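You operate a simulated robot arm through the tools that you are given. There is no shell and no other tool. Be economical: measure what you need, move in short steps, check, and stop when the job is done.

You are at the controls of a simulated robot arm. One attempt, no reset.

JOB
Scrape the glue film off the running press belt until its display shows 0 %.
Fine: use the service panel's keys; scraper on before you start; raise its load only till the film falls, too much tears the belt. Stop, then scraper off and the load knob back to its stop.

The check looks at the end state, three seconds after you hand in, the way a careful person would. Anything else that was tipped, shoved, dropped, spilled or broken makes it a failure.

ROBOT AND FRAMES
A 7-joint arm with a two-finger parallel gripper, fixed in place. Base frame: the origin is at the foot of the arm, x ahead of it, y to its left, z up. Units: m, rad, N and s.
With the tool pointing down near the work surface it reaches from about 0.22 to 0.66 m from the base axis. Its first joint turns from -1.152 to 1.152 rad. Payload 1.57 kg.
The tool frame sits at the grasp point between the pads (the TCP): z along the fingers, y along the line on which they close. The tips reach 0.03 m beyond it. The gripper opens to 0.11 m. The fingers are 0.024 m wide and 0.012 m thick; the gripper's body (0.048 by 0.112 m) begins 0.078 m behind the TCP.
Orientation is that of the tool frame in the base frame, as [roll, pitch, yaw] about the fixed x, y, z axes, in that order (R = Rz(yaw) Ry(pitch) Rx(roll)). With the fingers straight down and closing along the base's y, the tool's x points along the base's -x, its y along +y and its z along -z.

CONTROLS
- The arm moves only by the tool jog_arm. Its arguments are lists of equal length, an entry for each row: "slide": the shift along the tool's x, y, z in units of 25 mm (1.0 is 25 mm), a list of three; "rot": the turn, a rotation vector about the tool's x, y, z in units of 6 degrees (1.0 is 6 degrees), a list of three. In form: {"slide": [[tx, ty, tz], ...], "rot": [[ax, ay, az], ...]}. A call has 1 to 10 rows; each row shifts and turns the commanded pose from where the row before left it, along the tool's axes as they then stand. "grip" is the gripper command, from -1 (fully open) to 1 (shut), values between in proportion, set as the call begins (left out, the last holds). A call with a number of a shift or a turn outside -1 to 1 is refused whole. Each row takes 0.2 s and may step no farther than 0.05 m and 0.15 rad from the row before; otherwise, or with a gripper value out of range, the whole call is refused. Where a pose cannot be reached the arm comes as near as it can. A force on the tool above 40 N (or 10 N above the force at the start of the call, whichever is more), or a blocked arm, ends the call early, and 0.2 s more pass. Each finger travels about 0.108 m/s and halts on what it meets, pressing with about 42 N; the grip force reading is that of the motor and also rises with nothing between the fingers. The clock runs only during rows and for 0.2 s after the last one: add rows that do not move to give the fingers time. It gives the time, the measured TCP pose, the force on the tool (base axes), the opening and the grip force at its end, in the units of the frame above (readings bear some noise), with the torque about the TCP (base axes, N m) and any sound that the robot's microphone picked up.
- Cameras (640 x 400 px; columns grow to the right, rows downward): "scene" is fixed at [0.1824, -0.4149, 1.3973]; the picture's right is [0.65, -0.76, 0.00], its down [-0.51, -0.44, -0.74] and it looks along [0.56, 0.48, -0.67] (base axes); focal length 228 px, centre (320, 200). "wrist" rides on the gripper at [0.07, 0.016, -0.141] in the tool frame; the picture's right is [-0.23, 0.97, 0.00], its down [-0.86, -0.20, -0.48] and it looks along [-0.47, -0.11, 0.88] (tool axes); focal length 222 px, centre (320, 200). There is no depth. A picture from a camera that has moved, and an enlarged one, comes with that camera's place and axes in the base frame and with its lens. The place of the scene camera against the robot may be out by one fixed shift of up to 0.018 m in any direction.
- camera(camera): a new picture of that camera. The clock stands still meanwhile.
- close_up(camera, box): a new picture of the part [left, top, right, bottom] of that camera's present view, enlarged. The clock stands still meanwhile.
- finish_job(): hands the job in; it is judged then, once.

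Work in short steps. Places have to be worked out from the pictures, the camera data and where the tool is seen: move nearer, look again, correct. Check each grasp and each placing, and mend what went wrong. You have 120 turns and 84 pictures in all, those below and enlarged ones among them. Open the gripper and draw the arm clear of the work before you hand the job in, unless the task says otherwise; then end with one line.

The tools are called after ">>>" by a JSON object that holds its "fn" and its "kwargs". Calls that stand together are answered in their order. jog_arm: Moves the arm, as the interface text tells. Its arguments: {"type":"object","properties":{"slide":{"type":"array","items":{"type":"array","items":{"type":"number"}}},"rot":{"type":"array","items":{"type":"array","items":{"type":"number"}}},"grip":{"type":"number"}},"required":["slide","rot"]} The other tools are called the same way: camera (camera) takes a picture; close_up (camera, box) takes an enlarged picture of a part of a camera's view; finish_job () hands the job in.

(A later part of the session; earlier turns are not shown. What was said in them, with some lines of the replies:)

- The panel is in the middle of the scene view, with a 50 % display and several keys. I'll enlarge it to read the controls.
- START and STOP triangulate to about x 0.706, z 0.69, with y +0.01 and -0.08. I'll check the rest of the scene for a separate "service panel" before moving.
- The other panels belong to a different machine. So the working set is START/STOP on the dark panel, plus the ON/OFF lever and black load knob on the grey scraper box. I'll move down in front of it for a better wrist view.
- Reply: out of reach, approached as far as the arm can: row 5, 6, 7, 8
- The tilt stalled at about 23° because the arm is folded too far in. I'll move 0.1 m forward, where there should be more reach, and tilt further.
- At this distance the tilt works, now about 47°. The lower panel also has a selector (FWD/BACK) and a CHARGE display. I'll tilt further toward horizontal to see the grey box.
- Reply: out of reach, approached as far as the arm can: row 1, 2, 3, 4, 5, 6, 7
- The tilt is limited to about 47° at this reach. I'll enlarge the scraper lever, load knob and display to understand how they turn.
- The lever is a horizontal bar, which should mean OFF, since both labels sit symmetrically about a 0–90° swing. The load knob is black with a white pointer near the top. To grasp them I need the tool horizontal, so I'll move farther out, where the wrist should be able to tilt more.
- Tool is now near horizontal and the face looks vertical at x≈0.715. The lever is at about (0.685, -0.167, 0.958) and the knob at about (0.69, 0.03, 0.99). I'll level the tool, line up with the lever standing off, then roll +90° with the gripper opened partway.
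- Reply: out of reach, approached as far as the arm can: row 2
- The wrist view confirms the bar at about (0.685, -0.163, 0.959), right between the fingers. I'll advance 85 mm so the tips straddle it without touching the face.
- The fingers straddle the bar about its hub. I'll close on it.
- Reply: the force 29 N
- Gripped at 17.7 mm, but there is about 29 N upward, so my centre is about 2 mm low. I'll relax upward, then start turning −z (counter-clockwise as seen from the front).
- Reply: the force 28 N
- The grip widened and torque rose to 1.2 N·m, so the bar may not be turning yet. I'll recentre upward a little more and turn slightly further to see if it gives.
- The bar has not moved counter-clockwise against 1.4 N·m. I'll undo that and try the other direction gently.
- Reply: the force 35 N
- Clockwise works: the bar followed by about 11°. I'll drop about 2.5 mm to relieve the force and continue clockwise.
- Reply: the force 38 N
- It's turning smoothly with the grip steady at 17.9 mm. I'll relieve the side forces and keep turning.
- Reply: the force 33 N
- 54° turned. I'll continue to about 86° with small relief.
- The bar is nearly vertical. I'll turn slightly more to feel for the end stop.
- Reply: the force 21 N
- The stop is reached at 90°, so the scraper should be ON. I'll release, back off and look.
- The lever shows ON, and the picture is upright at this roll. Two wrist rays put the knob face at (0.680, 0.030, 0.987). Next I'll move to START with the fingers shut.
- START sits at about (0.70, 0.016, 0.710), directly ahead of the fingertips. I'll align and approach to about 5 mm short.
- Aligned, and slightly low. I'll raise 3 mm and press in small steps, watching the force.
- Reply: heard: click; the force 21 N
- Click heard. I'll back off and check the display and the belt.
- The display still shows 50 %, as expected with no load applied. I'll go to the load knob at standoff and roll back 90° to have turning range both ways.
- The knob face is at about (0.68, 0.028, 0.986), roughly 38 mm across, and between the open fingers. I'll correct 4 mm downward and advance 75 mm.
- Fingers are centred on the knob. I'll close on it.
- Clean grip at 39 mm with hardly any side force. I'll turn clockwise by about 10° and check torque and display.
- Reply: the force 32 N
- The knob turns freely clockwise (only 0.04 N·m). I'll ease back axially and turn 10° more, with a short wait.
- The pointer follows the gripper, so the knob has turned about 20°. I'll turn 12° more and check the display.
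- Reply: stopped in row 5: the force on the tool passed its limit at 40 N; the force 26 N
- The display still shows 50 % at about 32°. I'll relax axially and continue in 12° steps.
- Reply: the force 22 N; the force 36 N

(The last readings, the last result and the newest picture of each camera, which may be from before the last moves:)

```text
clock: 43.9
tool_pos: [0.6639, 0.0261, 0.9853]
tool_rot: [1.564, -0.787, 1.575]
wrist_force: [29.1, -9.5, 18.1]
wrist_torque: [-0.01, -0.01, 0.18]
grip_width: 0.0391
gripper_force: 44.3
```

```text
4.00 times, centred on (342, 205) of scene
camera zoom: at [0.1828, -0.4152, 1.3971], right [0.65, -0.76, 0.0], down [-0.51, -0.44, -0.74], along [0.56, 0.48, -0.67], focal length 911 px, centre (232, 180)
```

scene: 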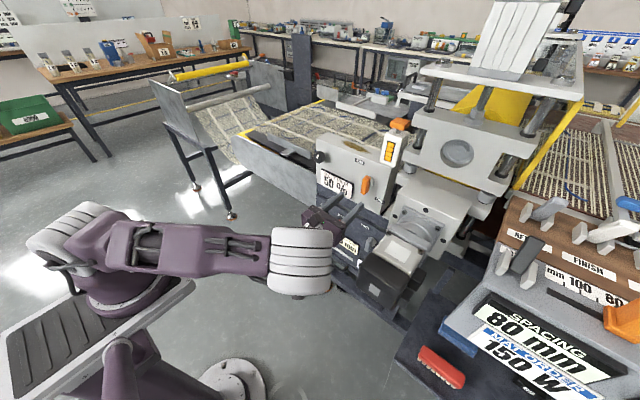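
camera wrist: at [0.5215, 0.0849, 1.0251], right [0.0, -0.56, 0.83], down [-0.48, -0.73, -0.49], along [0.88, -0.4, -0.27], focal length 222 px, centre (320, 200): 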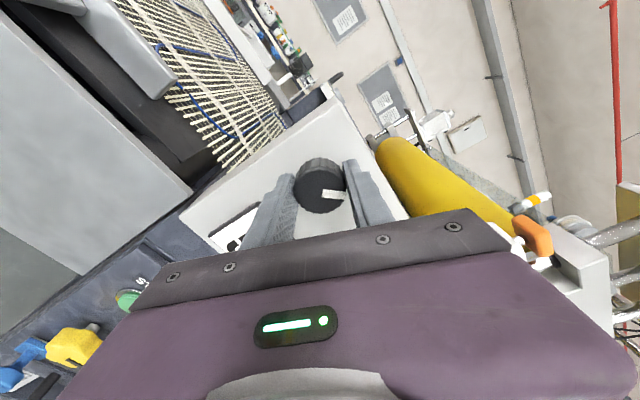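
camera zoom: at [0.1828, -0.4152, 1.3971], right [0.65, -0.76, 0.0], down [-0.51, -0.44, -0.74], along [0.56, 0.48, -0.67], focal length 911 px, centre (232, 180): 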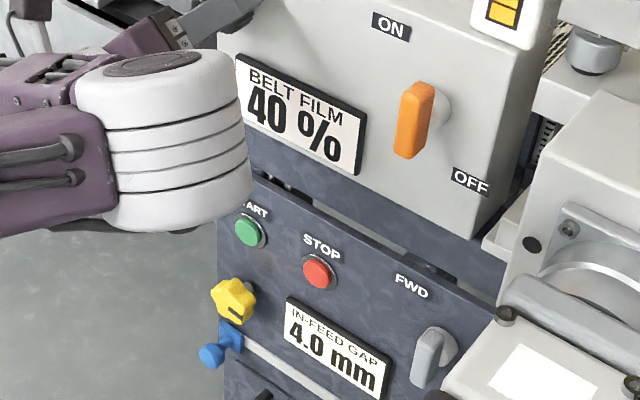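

The film is falling (40 %). I'll stop turning and hold still while it comes down.

>>> {"fn": "jog_arm", "kwargs": {"slide": [[0, 0, 0], [0, 0, 0], [0, 0, 0], [0, 0, 0], [0, 0, 0], [0, 0, 0], [0, 0, 0], [0, 0, 0], [0, 0, 0], [0, 0, 0]], "rot": [[0, 0, 0], [0, 0, 0], [0, 0, 0], [0, 0, 0], [0, 0, 0], [0, 0, 0], [0, 0, 0], [0, 0, 0], [0, 0, 0], [0, 0, 0]]}}

>>> {"fn": "close_up", "kwargs": {"camera": "scene", "box": [310, 155, 374, 255]}}

```text
clock: 46.1
tool_pos: [0.6636, 0.0266, 0.9853]
tool_rot: [1.564, -0.789, 1.574]
wrist_force: [29.0, -13.5, 24.9]
wrist_torque: [-0.03, 0.03, 0.16]
grip_width: 0.0389
gripper_force: 45.1
```

```text
4.00 times, centred on (342, 205) of scene
camera zoom: at [0.1827, -0.4153, 1.3971], right [0.65, -0.76, 0.0], down [-0.51, -0.44, -0.74], along [0.56, 0.48, -0.67], focal length 911 px, centre (232, 180)
```

zoom: 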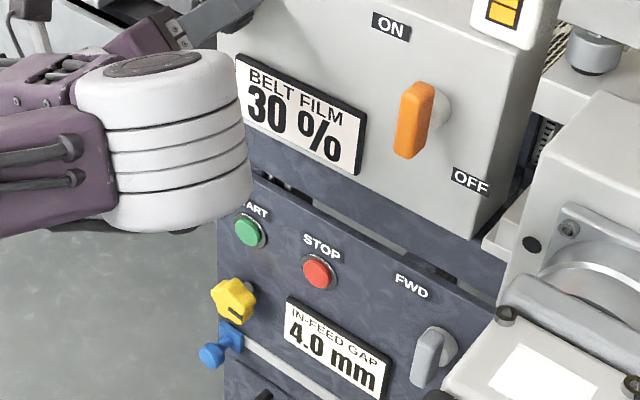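

30 %, falling about 4.5 %/s. I'll relieve the grip forces slightly and keep holding.

>>> {"fn": "jog_arm", "kwargs": {"slide": [[0, 0.04, 0.03], [0, 0, 0], [0, 0, 0], [0, 0, 0], [0, 0, 0], [0, 0, 0], [0, 0, 0], [0, 0, 0], [0, 0, 0], [0, 0, 0]], "rot": [[0, 0, 0], [0, 0, 0], [0, 0, 0], [0, 0, 0], [0, 0, 0], [0, 0, 0], [0, 0, 0], [0, 0, 0], [0, 0, 0], [0, 0, 0]]}}

>>> {"fn": "jog_arm", "kwargs": {"slide": [[0, 0, 0], [0, 0, 0], [0, 0, 0], [0, 0, 0], [0, 0, 0], [0, 0, 0], [0, 0, 0], [0, 0, 0], [0, 0, 0], [0, 0, 0]], "rot": [[0, 0, 0], [0, 0, 0], [0, 0, 0], [0, 0, 0], [0, 0, 0], [0, 0, 0], [0, 0, 0], [0, 0, 0], [0, 0, 0], [0, 0, 0]]}}

>>> {"fn": "close_up", "kwargs": {"camera": "scene", "box": [310, 155, 374, 255]}}

```text
clock: 48.3
tool_pos: [0.664, 0.0271, 0.9854]
tool_rot: [1.568, -0.787, 1.572]
wrist_force: [6.0, -9.1, 19.3]
wrist_torque: [-0.01, -0.14, 0.0]
grip_width: 0.0389
gripper_force: 44.5
```

```text
clock: 50.5
tool_pos: [0.6621, 0.0256, 0.9862]
tool_rot: [1.568, -0.787, 1.572]
wrist_force: [2.9, -6.4, 15.7]
wrist_torque: [-0.01, -0.11, 0.09]
grip_width: 0.0389
gripper_force: 44.3
```

```text
4.00 times, centred on (342, 205) of scene
camera zoom: at [0.1822, -0.4151, 1.3972], right [0.65, -0.76, 0.0], down [-0.51, -0.44, -0.74], along [0.56, 0.48, -0.67], focal length 911 px, centre (232, 180)
```

zoom: 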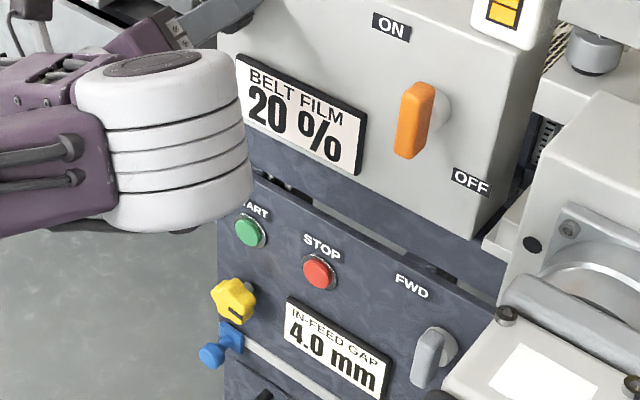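

20 %. I'll keep holding and recheck.

>>> {"fn": "jog_arm", "kwargs": {"slide": [[0, 0, 0], [0, 0, 0], [0, 0, 0], [0, 0, 0], [0, 0, 0], [0, 0, 0], [0, 0, 0], [0, 0, 0], [0, 0, 0], [0, 0, 0]], "rot": [[0, 0, 0], [0, 0, 0], [0, 0, 0], [0, 0, 0], [0, 0, 0], [0, 0, 0], [0, 0, 0], [0, 0, 0], [0, 0, 0], [0, 0, 0]]}}

>>> {"fn": "jog_arm", "kwargs": {"slide": [[0, 0, 0], [0, 0, 0], [0, 0, 0], [0, 0, 0], [0, 0, 0], [0, 0, 0], [0, 0, 0], [0, 0, 0], [0, 0, 0], [0, 0, 0]], "rot": [[0, 0, 0], [0, 0, 0], [0, 0, 0], [0, 0, 0], [0, 0, 0], [0, 0, 0], [0, 0, 0], [0, 0, 0], [0, 0, 0], [0, 0, 0]]}}

>>> {"fn": "close_up", "kwargs": {"camera": "scene", "box": [310, 155, 374, 255]}}

```text
clock: 52.7
tool_pos: [0.6639, 0.0255, 0.9855]
tool_rot: [1.567, -0.786, 1.572]
wrist_force: [1.1, -5.4, 11.5]
wrist_torque: [0.01, -0.11, 0.06]
grip_width: 0.0391
gripper_force: 44.8
```

```text
clock: 54.9
tool_pos: [0.6634, 0.0252, 0.9858]
tool_rot: [1.566, -0.788, 1.573]
wrist_force: [-0.3, -5.2, 11.7]
wrist_torque: [0.0, -0.08, 0.05]
grip_width: 0.0387
gripper_force: 44.6
```

```text
4.00 times, centred on (342, 205) of scene
camera zoom: at [0.1822, -0.4151, 1.3972], right [0.65, -0.76, 0.0], down [-0.51, -0.44, -0.74], along [0.56, 0.48, -0.67], focal length 911 px, centre (232, 180)
```

zoom: 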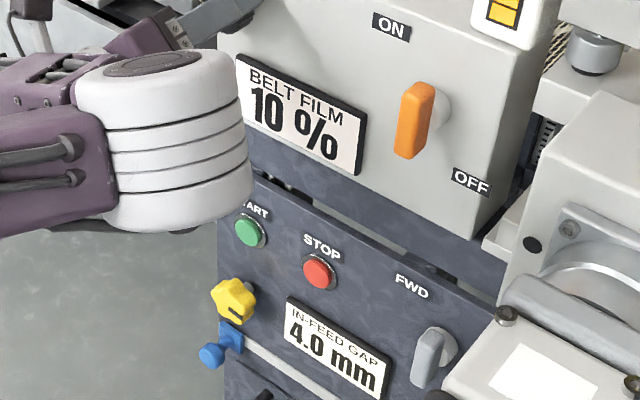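

10 %, about 4 s left. I'll release the knob and move toward STOP in the meantime, so the belt isn't scraped longer than needed.

>>> {"fn": "jog_arm", "kwargs": {"slide": [[0, 0, 0], [0, 0, -0.8], [0, 0, -0.8], [0, 0, -0.8], [0, 0, -0.6]], "rot": [[0, 0, 0], [0, 0, 0], [0, 0, 0], [0, 0, 0], [0, 0, 0]], "grip": 0.1}}

>>> {"fn": "jog_arm", "kwargs": {"slide": [[-1, -0.455, 0], [-1, -0.455, 0], [-1, -0.455, 0], [-1, -0.455, 0], [-1, -0.455, 0], [-1, -0.455, 0], [-1, -0.455, 0], [-1, -0.455, 0], [-1, -0.455, 0], [-1, -0.455, 0]], "rot": [[0, 0, 0], [0, 0, 0], [0, 0, 0], [0, 0, 0], [0, 0, 0], [0, 0, 0], [0, 0, 0], [0, 0, 0], [0, 0, 0], [0, 0, 0]], "grip": 1}}

>>> {"fn": "close_up", "kwargs": {"camera": "scene", "box": [290, 130, 418, 210]}}

>>> {"fn": "camera", "kwargs": {"camera": "wrist"}}

```text
clock: 56.1
tool_pos: [0.5872, 0.0269, 0.9838]
tool_rot: [1.57, -0.788, 1.573]
wrist_force: [-1.7, -0.1, -0.5]
wrist_torque: [-0.02, 0.0, -0.03]
grip_width: 0.0494
gripper_force: 0.0
```

```text
clock: 58.3
tool_pos: [0.5886, -0.0702, 0.726]
tool_rot: [1.568, -0.788, 1.573]
wrist_force: [0.1, 1.0, -0.5]
wrist_torque: [0.01, -0.02, -0.03]
grip_width: 0.0
gripper_force: 21.4
```

```text
5.00 times, centred on (354, 170) of scene
camera zoom: at [0.1824, -0.4149, 1.3973], right [0.65, -0.76, 0.0], down [-0.51, -0.44, -0.74], along [0.56, 0.48, -0.67], focal length 1139 px, centre (150, 350)
```

zoom: 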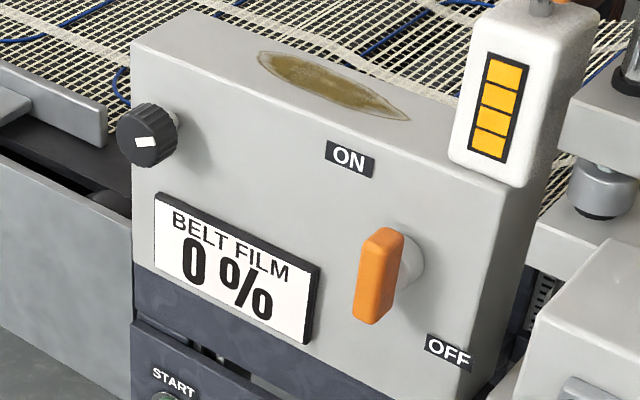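

```text
42 pictures are left
camera wrist: at [0.4467, -0.0327, 0.7864], right [0.0, -0.85, 0.53], down [-0.48, -0.46, -0.75], along [0.88, -0.25, -0.41], focal length 222 px, centre (320, 200)
```

wrist: 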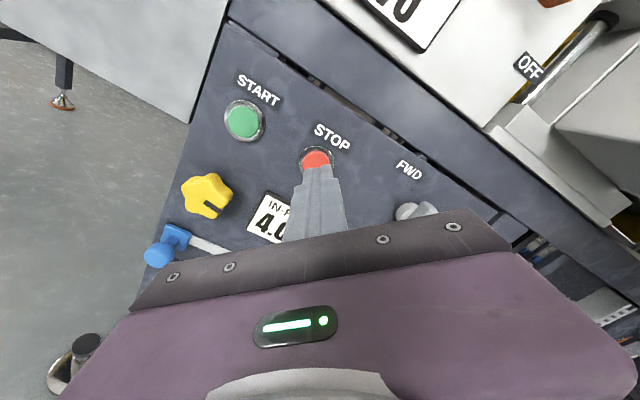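

The display reads 0 %. STOP is at about (0.70, -0.074, 0.711), so I'll align, approach and press in one go with small final steps.

>>> {"fn": "jog_arm", "kwargs": {"slide": [[-0.54, -0.31, 0.4], [0, 0, 0.8], [0, 0, 0.8], [0, 0, 0.6], [0, 0, 0.15], [0, 0, 0.15], [0, 0, 0.15], [0, 0, 0.15]], "rot": [[0, 0, 0], [0, 0, 0], [0, 0, 0], [0, 0, 0], [0, 0, 0], [0, 0, 0], [0, 0, 0], [0, 0, 0]]}}

```text
clock: 60.1
tool_pos: [0.6686, -0.077, 0.7105]
tool_rot: [1.572, -0.787, 1.572]
wrist_force: [-18.4, 1.7, 3.6]
wrist_torque: [0.02, -0.07, 0.05]
grip_width: 0.0002
gripper_force: 21.4
heard: click
```

STOP clicked. I'll back off, move to the lever and roll to 180°, open, to grip the vertical bar.

>>> {"fn": "jog_arm", "kwargs": {"slide": [[0, 0, -0.85], [0, 0, -0.85], [0, 0, -0.85], [0, 0, -0.8]], "rot": [[0, 0, 0], [0, 0, 0], [0, 0, 0], [0, 0, 0]]}}

>>> {"fn": "jog_arm", "kwargs": {"slide": [[0.457, 0.943, 0], [0.457, 0.943, 0], [0.457, 0.943, 0], [0.457, 0.943, 0], [0.457, 0.943, 0], [0.457, 0.943, 0], [0.457, 0.943, 0], [0.457, 0.943, 0], [0.457, 0.943, 0], [0.457, 0.943, 0]], "rot": [[0, 0, 0], [0, 0, 0], [0, 0, 0], [0, 0, 0], [0, 0, 0], [0, 0, 0], [0, 0, 0], [0, 0, 0], [0, 0, 0], [0, 0, 0]], "grip": 0}}

>>> {"fn": "jog_arm", "kwargs": {"slide": [[0, 0, 0], [0, 0, 0], [0, 0, 0], [0, 0, 0], [0, 0, 0], [0, 0, 0], [0, 0, 0], [0, 0, 0]], "rot": [[0, 0, 0.94], [0, 0, 0.94], [0, 0, 0.94], [0, 0, 0.94], [0, 0, 0.94], [0, 0, 0.94], [0, 0, 0.94], [0, 0, 0.92]]}}

>>> {"fn": "camera", "kwargs": {"camera": "wrist"}}

>>> {"fn": "close_up", "kwargs": {"camera": "scene", "box": [290, 130, 418, 210]}}

```text
clock: 61.1
tool_pos: [0.5848, -0.0742, 0.7114]
tool_rot: [1.57, -0.786, 1.574]
wrist_force: [0.5, 0.1, 0.0]
wrist_torque: [-0.05, 0.01, -0.02]
grip_width: 0.0003
gripper_force: 21.7
```

```text
clock: 63.3
tool_pos: [0.5839, -0.1629, 0.9585]
tool_rot: [1.568, -0.788, 1.572]
wrist_force: [0.5, -0.2, -0.7]
wrist_torque: [0.02, 0.01, -0.03]
grip_width: 0.0551
gripper_force: 0.1
```

```text
clock: 65.1
tool_pos: [0.5854, -0.1618, 0.9601]
tool_rot: [-0.983, -1.568, -2.161]
wrist_force: [0.0, -0.9, -0.4]
wrist_torque: [-0.02, 0.02, -0.03]
grip_width: 0.055
gripper_force: 0.1
```

```text
41 pictures are left
camera wrist: at [0.4432, -0.1779, 1.0293], right [0.0, -0.97, -0.23], down [-0.48, 0.2, -0.86], along [0.88, 0.11, -0.46], focal length 222 px, centre (320, 200)
```

wrist: 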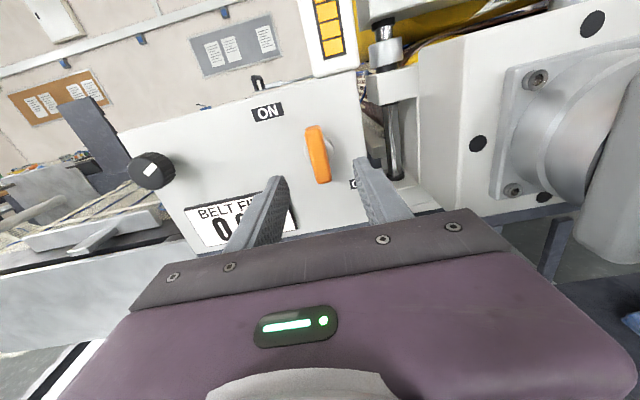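

```text
5.00 times, centred on (354, 170) of scene
camera zoom: at [0.1824, -0.4149, 1.3973], right [0.65, -0.76, 0.0], down [-0.51, -0.44, -0.74], along [0.56, 0.48, -0.67], focal length 1139 px, centre (150, 350)
```

zoom: 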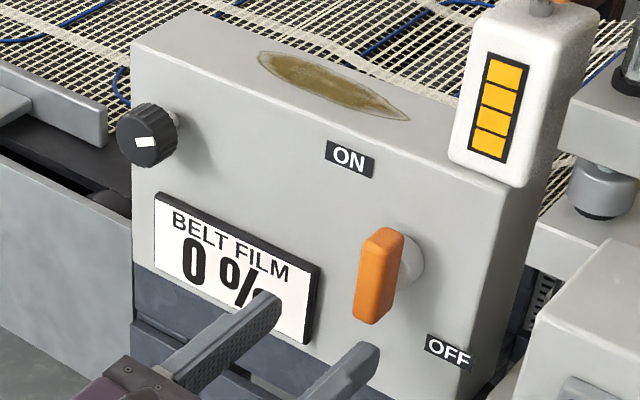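

Display at 0 % and the bar is between the fingers at about y -0.160. I'll advance 79 mm and grip.

>>> {"fn": "jog_arm", "kwargs": {"slide": [[-0.05, -0.05, 0.79], [0, 0, 0.79], [0, 0, 0.79], [0, 0, 0.79]], "rot": [[0, 0, 0], [0, 0, 0], [0, 0, 0], [0, 0, 0]]}}

>>> {"fn": "jog_arm", "kwargs": {"slide": [[0, 0, 0], [0, 0, 0], [0, 0, 0]], "rot": [[0, 0, 0], [0, 0, 0], [0, 0, 0]], "grip": 1}}

```text
clock: 66.1
tool_pos: [0.6646, -0.1585, 0.9585]
tool_rot: [-0.887, -1.57, -2.255]
wrist_force: [-0.5, 0.1, -0.5]
wrist_torque: [-0.02, -0.02, -0.01]
grip_width: 0.0549
gripper_force: 0.1
```

```text
clock: 66.9
tool_pos: [0.6648, -0.1593, 0.9589]
tool_rot: [-0.372, -1.568, -2.771]
wrist_force: [9.0, -7.9, -0.3]
wrist_torque: [-0.13, 0.38, 0.34]
grip_width: 0.0178
gripper_force: 32.4
```

Good grip with low forces. I'll turn counter-clockwise (−z) in stages toward OFF.

>>> {"fn": "jog_arm", "kwargs": {"slide": [[0, 0, 0], [0, 0, 0], [0, 0, 0], [0, 0, 0], [0, 0, 0]], "rot": [[0, 0, -0.9], [0, 0, -0.9], [0, 0, -0.9], [0, 0, -0.9], [0, 0, -0.9]]}}

```text
clock: 68.1
tool_pos: [0.6643, -0.1598, 0.9585]
tool_rot: [1.565, -1.099, 1.575]
wrist_force: [10.1, -0.8, 0.8]
wrist_torque: [0.04, -0.6, 0.56]
grip_width: 0.0179
gripper_force: 32.8
```

>>> {"fn": "jog_arm", "kwargs": {"slide": [[0, 0, 0], [0, 0, 0], [0, 0, 0], [0, 0, 0], [0, 0, 0]], "rot": [[0, 0, -0.9], [0, 0, -0.9], [0, 0, -0.9], [0, 0, -0.9], [0, 0, -0.9]]}}

```text
clock: 69.3
tool_pos: [0.6642, -0.1603, 0.9602]
tool_rot: [1.565, -0.627, 1.571]
wrist_force: [17.0, -9.2, 11.9]
wrist_torque: [-0.49, 0.55, 0.59]
grip_width: 0.018
gripper_force: 32.1
```

It has turned 54° cleanly so far. I'll continue the remaining 36°.

>>> {"fn": "jog_arm", "kwargs": {"slide": [[0, 0, 0], [0, 0, 0], [0, 0, 0], [0, 0, 0], [0, 0, 0]], "rot": [[0, 0, -0.9], [0, 0, -0.9], [0, 0, -0.9], [0, 0, -0.9], [0, 0, -0.9]]}}

>>> {"fn": "jog_arm", "kwargs": {"slide": [[0, 0, 0], [0, 0, 0], [0, 0, 0]], "rot": [[0, 0, -0.7], [0, 0, -0.7], [0, 0, -0.6]]}}

>>> {"fn": "close_up", "kwargs": {"camera": "scene", "box": [306, 140, 402, 215]}}

```text
clock: 70.5
tool_pos: [0.6647, -0.16, 0.9605]
tool_rot: [1.569, -0.155, 1.568]
wrist_force: [-1.5, -9.0, 16.2]
wrist_torque: [0.03, 0.26, 0.09]
grip_width: 0.0179
gripper_force: 32.4
```

```text
clock: 71.3
tool_pos: [0.6635, -0.1595, 0.9606]
tool_rot: [1.567, 0.052, 1.568]
wrist_force: [19.2, -12.8, 22.3]
wrist_torque: [1.03, 0.61, 0.04]
grip_width: 0.019
gripper_force: 33.3
```

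```text
5.33 times, centred on (354, 178) of scene
camera zoom: at [0.1825, -0.4152, 1.3972], right [0.65, -0.76, 0.0], down [-0.51, -0.44, -0.74], along [0.56, 0.48, -0.67], focal length 1215 px, centre (139, 320)
```

zoom: 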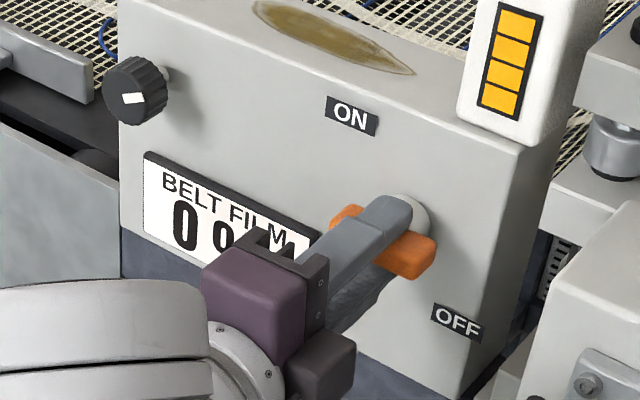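

The lever is at its OFF stop. I'll release, back off and go to the load knob at this same roll.

>>> {"fn": "jog_arm", "kwargs": {"slide": [[0, 0, 0], [0, 0, 0], [0, 0, -0.8], [0, 0, -0.8], [0, 0, -0.8], [0, 0, -0.6]], "rot": [[0, 0, 0.5], [0, 0, 0], [0, 0, 0], [0, 0, 0], [0, 0, 0], [0, 0, 0]], "grip": 0.1}}

>>> {"fn": "jog_arm", "kwargs": {"slide": [[0.93, 0.13, 0], [0.93, 0.13, 0], [0.93, 0.13, 0], [0.93, 0.13, 0], [0.93, 0.13, 0], [0.93, 0.13, 0], [0.93, 0.13, 0], [0.93, 0.13, 0]], "rot": [[0, 0, 0], [0, 0, 0], [0, 0, 0], [0, 0, 0], [0, 0, 0], [0, 0, 0], [0, 0, 0], [0, 0, 0]]}}

>>> {"fn": "camera", "kwargs": {"camera": "wrist"}}

>>> {"fn": "close_up", "kwargs": {"camera": "scene", "box": [290, 130, 418, 210]}}

```text
clock: 72.7
tool_pos: [0.589, -0.1619, 0.9592]
tool_rot: [1.569, 0.001, 1.571]
wrist_force: [0.5, -0.4, -0.4]
wrist_torque: [-0.01, -0.01, 0.02]
grip_width: 0.0494
gripper_force: 0.1
```

```text
clock: 74.5
tool_pos: [0.5904, 0.0269, 0.987]
tool_rot: [1.57, -0.001, 1.571]
wrist_force: [0.6, 0.6, -0.2]
wrist_torque: [0.01, -0.01, 0.0]
grip_width: 0.0493
gripper_force: 0.0
```

```text
38 pictures are left
camera wrist: at [0.4474, 0.0966, 1.0023], right [0.0, -0.23, 0.97], down [-0.48, -0.85, -0.2], along [0.88, -0.47, -0.11], focal length 222 px, centre (320, 200)
```

wrist: 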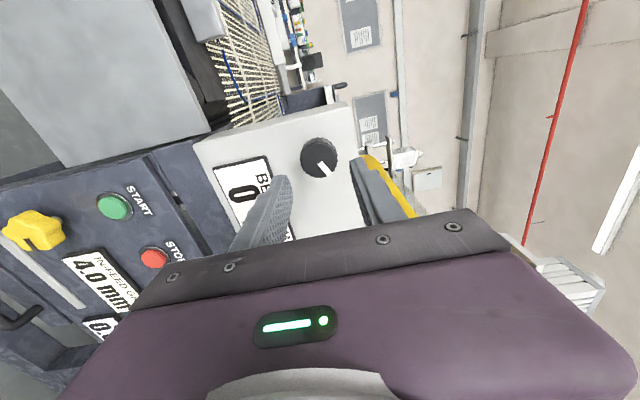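

```text
5.00 times, centred on (354, 170) of scene
camera zoom: at [0.1824, -0.4149, 1.3973], right [0.65, -0.76, 0.0], down [-0.51, -0.44, -0.74], along [0.56, 0.48, -0.67], focal length 1139 px, centre (150, 350)
```

zoom: 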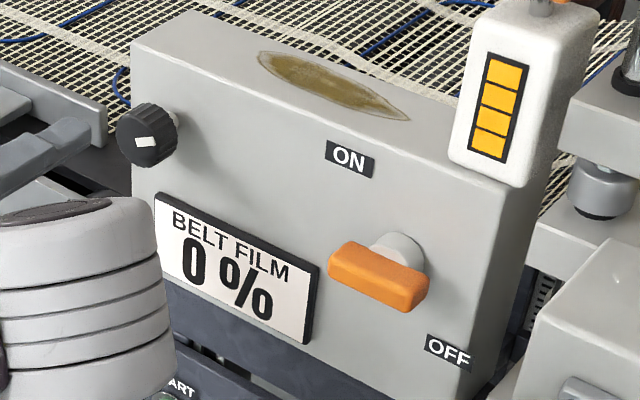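

The lever is horizontal (OFF) and the display is at 0 %. I'll advance onto the knob and grip.

>>> {"fn": "jog_arm", "kwargs": {"slide": [[0, -0.06, 0.73], [0, 0, 0.73], [0, 0, 0.73], [0, 0, 0.73]], "rot": [[0, 0, 0], [0, 0, 0], [0, 0, 0], [0, 0, 0]]}}

>>> {"fn": "jog_arm", "kwargs": {"slide": [[0, 0, 0], [0, 0, 0], [0, 0, 0]], "rot": [[0, 0, 0], [0, 0, 0], [0, 0, 0]], "grip": 1}}

```text
clock: 75.5
tool_pos: [0.6622, 0.0256, 0.9826]
tool_rot: [1.57, -0.002, 1.571]
wrist_force: [0.2, -0.9, 0.0]
wrist_torque: [-0.02, 0.01, 0.02]
grip_width: 0.0494
gripper_force: 0.1
```

```text
clock: 76.3
tool_pos: [0.6609, 0.0249, 0.9857]
tool_rot: [1.566, -0.003, 1.57]
wrist_force: [5.9, -0.2, 19.1]
wrist_torque: [0.0, 0.25, 0.17]
grip_width: 0.0395
gripper_force: 45.2
```

Gripped at 39.5 mm. I'll turn back counter-clockwise about 36° first, watching the torque.

>>> {"fn": "jog_arm", "kwargs": {"slide": [[0, 0.05, 0], [0, 0, 0], [0, 0, 0], [0, 0, 0], [0, 0, 0], [0, 0, 0], [0, 0, 0]], "rot": [[0, 0, 0], [0, 0, -1], [0, 0, -1], [0, 0, -1], [0, 0, -1], [0, 0, -1], [0, 0, -1]]}}

```text
clock: 77.9
tool_pos: [0.6624, 0.0252, 0.9846]
tool_rot: [1.567, 0.629, 1.565]
wrist_force: [-9.4, -2.2, 16.6]
wrist_torque: [0.07, 0.03, 0.67]
grip_width: 0.0396
gripper_force: 44.9
```

Still free. I'll creep the rest of the way to the stop in small steps.

>>> {"fn": "jog_arm", "kwargs": {"slide": [[0, 0, 0], [0, 0, 0], [0, 0, 0]], "rot": [[0, 0, -0.5], [0, 0, -0.5], [0, 0, -0.4]]}}

```text
clock: 78.7
tool_pos: [0.6618, 0.0251, 0.986]
tool_rot: [1.565, 0.776, 1.565]
wrist_force: [-16.3, -6.4, 21.7]
wrist_torque: [0.0, 0.13, 0.44]
grip_width: 0.0398
gripper_force: 44.8
```

>>> {"fn": "jog_arm", "kwargs": {"slide": [[0, 0, 0], [0, 0, 0], [0, 0, 0]], "rot": [[0, 0, -0.4], [0, 0, -0.4], [0, 0, 0]]}}

>>> {"fn": "camera", "kwargs": {"camera": "wrist"}}

```text
clock: 79.5
tool_pos: [0.6619, 0.0256, 0.9856]
tool_rot: [1.566, 0.858, 1.564]
wrist_force: [-16.6, -13.5, 16.1]
wrist_torque: [-0.03, -0.16, -0.21]
grip_width: 0.0393
gripper_force: 45.1
```

```text
36 pictures are left
camera wrist: at [0.5202, 0.0832, 0.9421], right [0.0, 0.59, 0.81], down [-0.48, -0.71, 0.52], along [0.88, -0.39, 0.28], focal length 222 px, centre (320, 200)
```

wrist: 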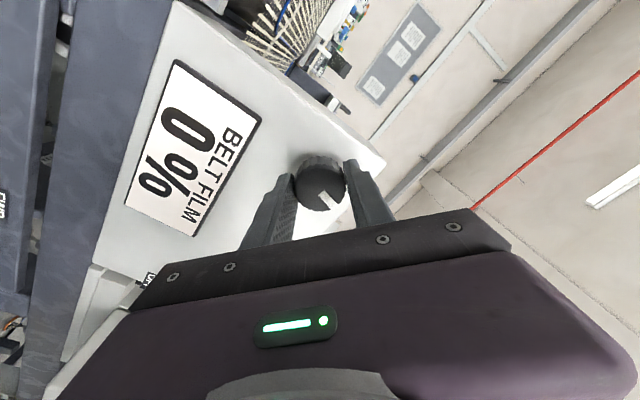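

No stop torque yet. I'll continue slowly until it blocks.

>>> {"fn": "jog_arm", "kwargs": {"slide": [[0, 0, -0.03], [0, 0, 0], [0, 0, 0]], "rot": [[0, 0, 0], [0, 0, -0.5], [0, 0, -0.5]]}}

>>> {"fn": "close_up", "kwargs": {"camera": "scene", "box": [290, 130, 370, 190]}}

```text
clock: 80.3
tool_pos: [0.6616, 0.0253, 0.985]
tool_rot: [1.568, 0.964, 1.567]
wrist_force: [10.6, -12.7, 8.1]
wrist_torque: [0.03, -0.32, -0.36]
grip_width: 0.0399
gripper_force: 45.1
```

```text
6.67 times, centred on (330, 160) of scene
camera zoom: at [0.1825, -0.4153, 1.3971], right [0.65, -0.76, 0.0], down [-0.51, -0.44, -0.74], along [0.56, 0.48, -0.67], focal length 1519 px, centre (253, 467)
```

zoom: 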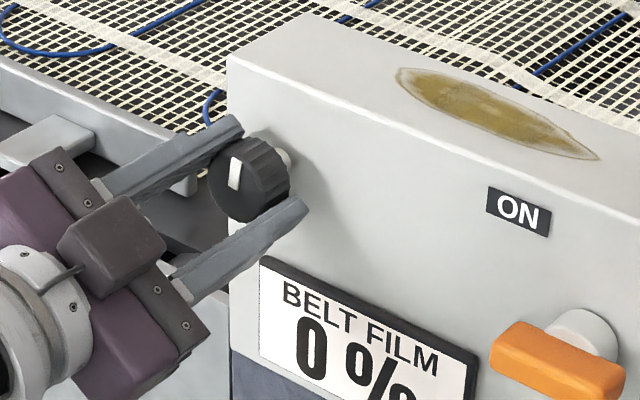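

The pointer has now passed its starting angle, so the knob didn't start on its stop. I'll keep turning counter-clockwise (less load), watching for torque.

>>> {"fn": "jog_arm", "kwargs": {"slide": [[0, 0, 0], [0, 0, 0], [0, 0, 0], [0, 0, 0], [0, 0, 0]], "rot": [[0, 0, -0.6], [0, 0, -0.6], [0, 0, -0.6], [0, 0, -0.6], [0, 0, 0]]}}

```text
clock: 81.5
tool_pos: [0.6619, 0.0253, 0.9834]
tool_rot: [1.572, 1.215, 1.573]
wrist_force: [14.6, -13.5, -0.5]
wrist_torque: [0.13, -0.49, -0.24]
grip_width: 0.0391
gripper_force: 44.7
```

>>> {"fn": "jog_arm", "kwargs": {"slide": [[0, 0, 0], [0, 0, 0], [0, 0, 0], [0, 0, 0], [0, 0, 0]], "rot": [[0, 0, -0.6], [0, 0, -0.6], [0, 0, -0.6], [0, 0, -0.6], [0, 0, 0]]}}

>>> {"fn": "close_up", "kwargs": {"camera": "scene", "box": [290, 130, 370, 190]}}

```text
clock: 82.7
tool_pos: [0.6602, 0.0259, 0.9844]
tool_rot: [1.582, 1.467, 1.583]
wrist_force: [-10.3, -8.3, -8.4]
wrist_torque: [0.75, 0.42, 0.06]
grip_width: 0.0395
gripper_force: 44.5
```

```text
6.67 times, centred on (330, 160) of scene
camera zoom: at [0.1823, -0.4152, 1.3972], right [0.65, -0.76, 0.0], down [-0.51, -0.44, -0.74], along [0.56, 0.48, -0.67], focal length 1519 px, centre (253, 467)
```

zoom: 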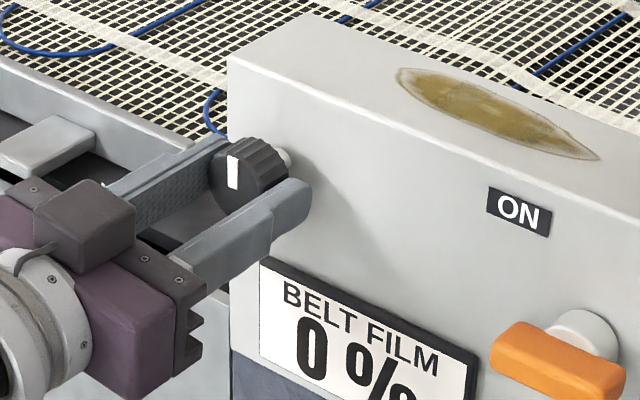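

Torque has risen to 0.75 N·m while the pointer barely moved, so the knob looks to be on its stop. One more small turn will confirm it.

>>> {"fn": "jog_arm", "kwargs": {"slide": [[0, 0, 0], [0, 0, 0], [0, 0, 0]], "rot": [[0, 0, -0.6], [0, 0, -0.6], [0, 0, 0]]}}

>>> {"fn": "close_up", "kwargs": {"camera": "scene", "box": [290, 130, 370, 190]}}

```text
clock: 83.5
tool_pos: [0.6614, 0.0261, 0.9835]
tool_rot: [-1.369, 1.551, -1.37]
wrist_force: [-5.5, -2.1, -0.6]
wrist_torque: [0.62, 0.25, -0.12]
grip_width: 0.0396
gripper_force: 44.8
```

```text
6.67 times, centred on (330, 160) of scene
camera zoom: at [0.1823, -0.415, 1.3973], right [0.65, -0.76, 0.0], down [-0.51, -0.44, -0.74], along [0.56, 0.48, -0.67], focal length 1519 px, centre (253, 467)
```

zoom: 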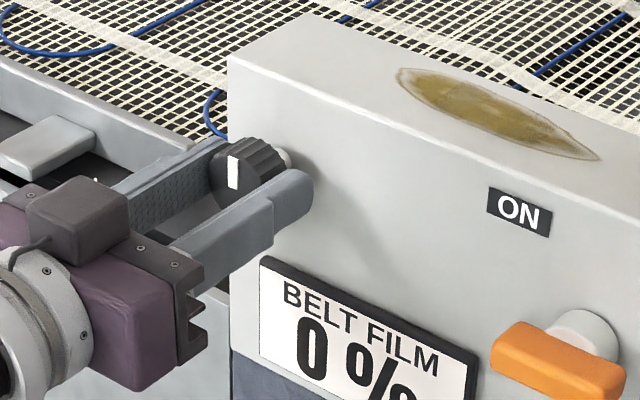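

The pointer is unmoved at 0.6 N·m, so it is on the stop. I'll open directly without turning back, retract and inspect.

>>> {"fn": "jog_arm", "kwargs": {"slide": [[0, 0, 0], [0, 0, 0], [0, 0, -0.8], [0, 0, -0.8], [0, 0, -0.8], [0, 0, -0.8], [0, 0, -0.8]], "rot": [[0, 0, 0], [0, 0, 0], [0, 0, 0], [0, 0, 0], [0, 0, 0], [0, 0, 0], [0, 0, 0]], "grip": 0.1}}

>>> {"fn": "camera", "kwargs": {"camera": "wrist"}}

>>> {"fn": "close_up", "kwargs": {"camera": "scene", "box": [290, 130, 370, 190]}}

>>> {"fn": "camera", "kwargs": {"camera": "scene"}}

```text
clock: 85.1
tool_pos: [0.5611, 0.0276, 0.9862]
tool_rot: [-1.431, 1.55, -1.431]
wrist_force: [-0.3, -0.4, 0.6]
wrist_torque: [-0.01, 0.0, 0.01]
grip_width: 0.0498
gripper_force: 0.0
```

```text
32 pictures are left
camera wrist: at [0.4188, 0.0407, 0.9144], right [0.0, 0.98, 0.21], down [-0.48, -0.18, 0.86], along [0.88, -0.1, 0.47], focal length 222 px, centre (320, 200)
```

wrist: 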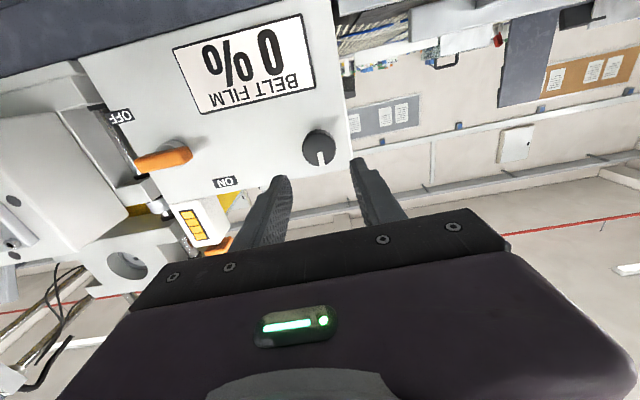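

```text
6.67 times, centred on (330, 160) of scene
camera zoom: at [0.1824, -0.415, 1.3973], right [0.65, -0.76, 0.0], down [-0.51, -0.44, -0.74], along [0.56, 0.48, -0.67], focal length 1519 px, centre (253, 467)
```

zoom: 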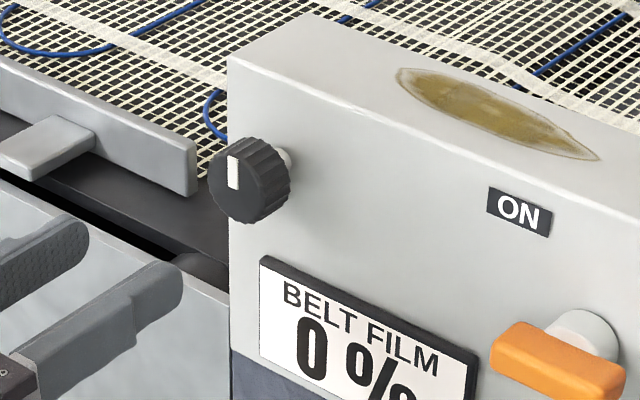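

```text
30 pictures are left
```

scene: 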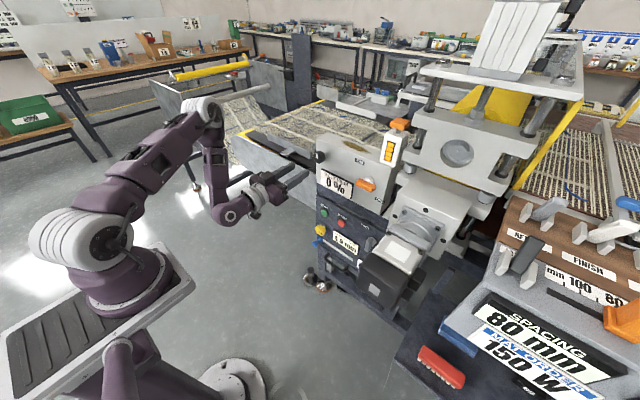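

Everything reads as it should: 0 %, lever OFF, knob on its stop with the pointer straight up. I'll open fully, draw back a bit more and check the lower panel once.

>>> {"fn": "jog_arm", "kwargs": {"slide": [[0, 0, -0.8], [0, 0.8, -0.4], [0, 0.8, 0], [0, 0, 0], [0, 0, 0]], "rot": [[0, 0, 0], [0, 0, 0], [0, 0, 0], [0, 0, 0], [0, 0, 0]], "grip": -1}}

>>> {"fn": "close_up", "kwargs": {"camera": "scene", "box": [270, 100, 430, 280]}}

>>> {"fn": "close_up", "kwargs": {"camera": "scene", "box": [210, 80, 370, 180]}}

```text
clock: 86.3
tool_pos: [0.531, 0.0648, 0.9806]
tool_rot: [-1.471, 1.551, -1.473]
wrist_force: [0.3, -0.1, -0.3]
wrist_torque: [0.01, 0.02, -0.02]
grip_width: 0.11
gripper_force: 0.1
```

```text
2.22 times, centred on (350, 190) of scene
camera zoom: at [0.1824, -0.4149, 1.3973], right [0.65, -0.76, 0.0], down [-0.51, -0.44, -0.74], along [0.56, 0.48, -0.67], focal length 506 px, centre (253, 222)
```

zoom: 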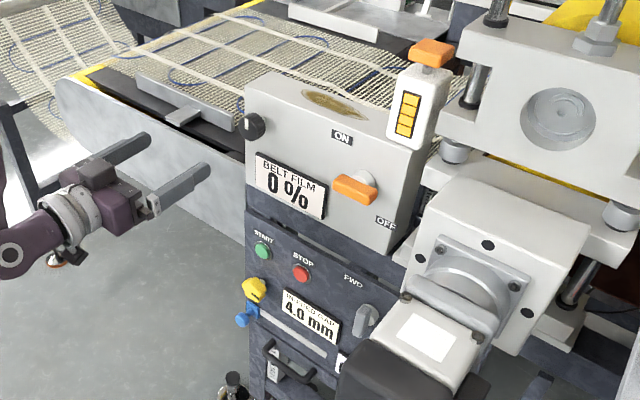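

```text
4.00 times, centred on (290, 130) of scene
camera zoom: at [0.1824, -0.4149, 1.3973], right [0.65, -0.76, 0.0], down [-0.51, -0.44, -0.74], along [0.56, 0.48, -0.67], focal length 911 px, centre (440, 480)
```

zoom: 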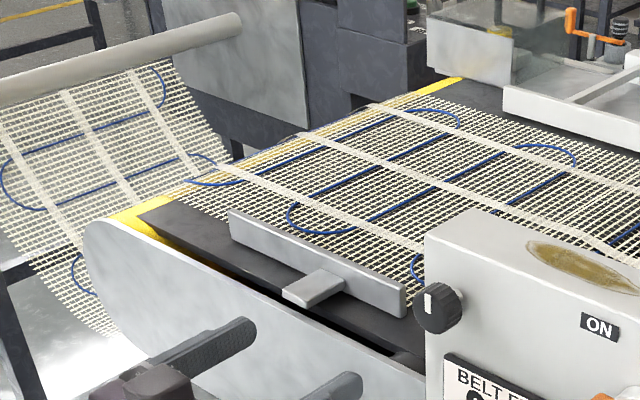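

The display shows 0 %, STOP is pressed, the lever is OFF, the load knob is on its stop, and the belt looks whole. The arm is clear, so I'm handing in.

>>> {"fn": "finish_job", "kwargs": {}}

```text
The job is handed in.
```

I scraped the film down to 0 % on the display, pressed STOP (click heard), turned the scraper OFF and returned the load knob to its stop; no tear or other disturbance was visible in the pictures.
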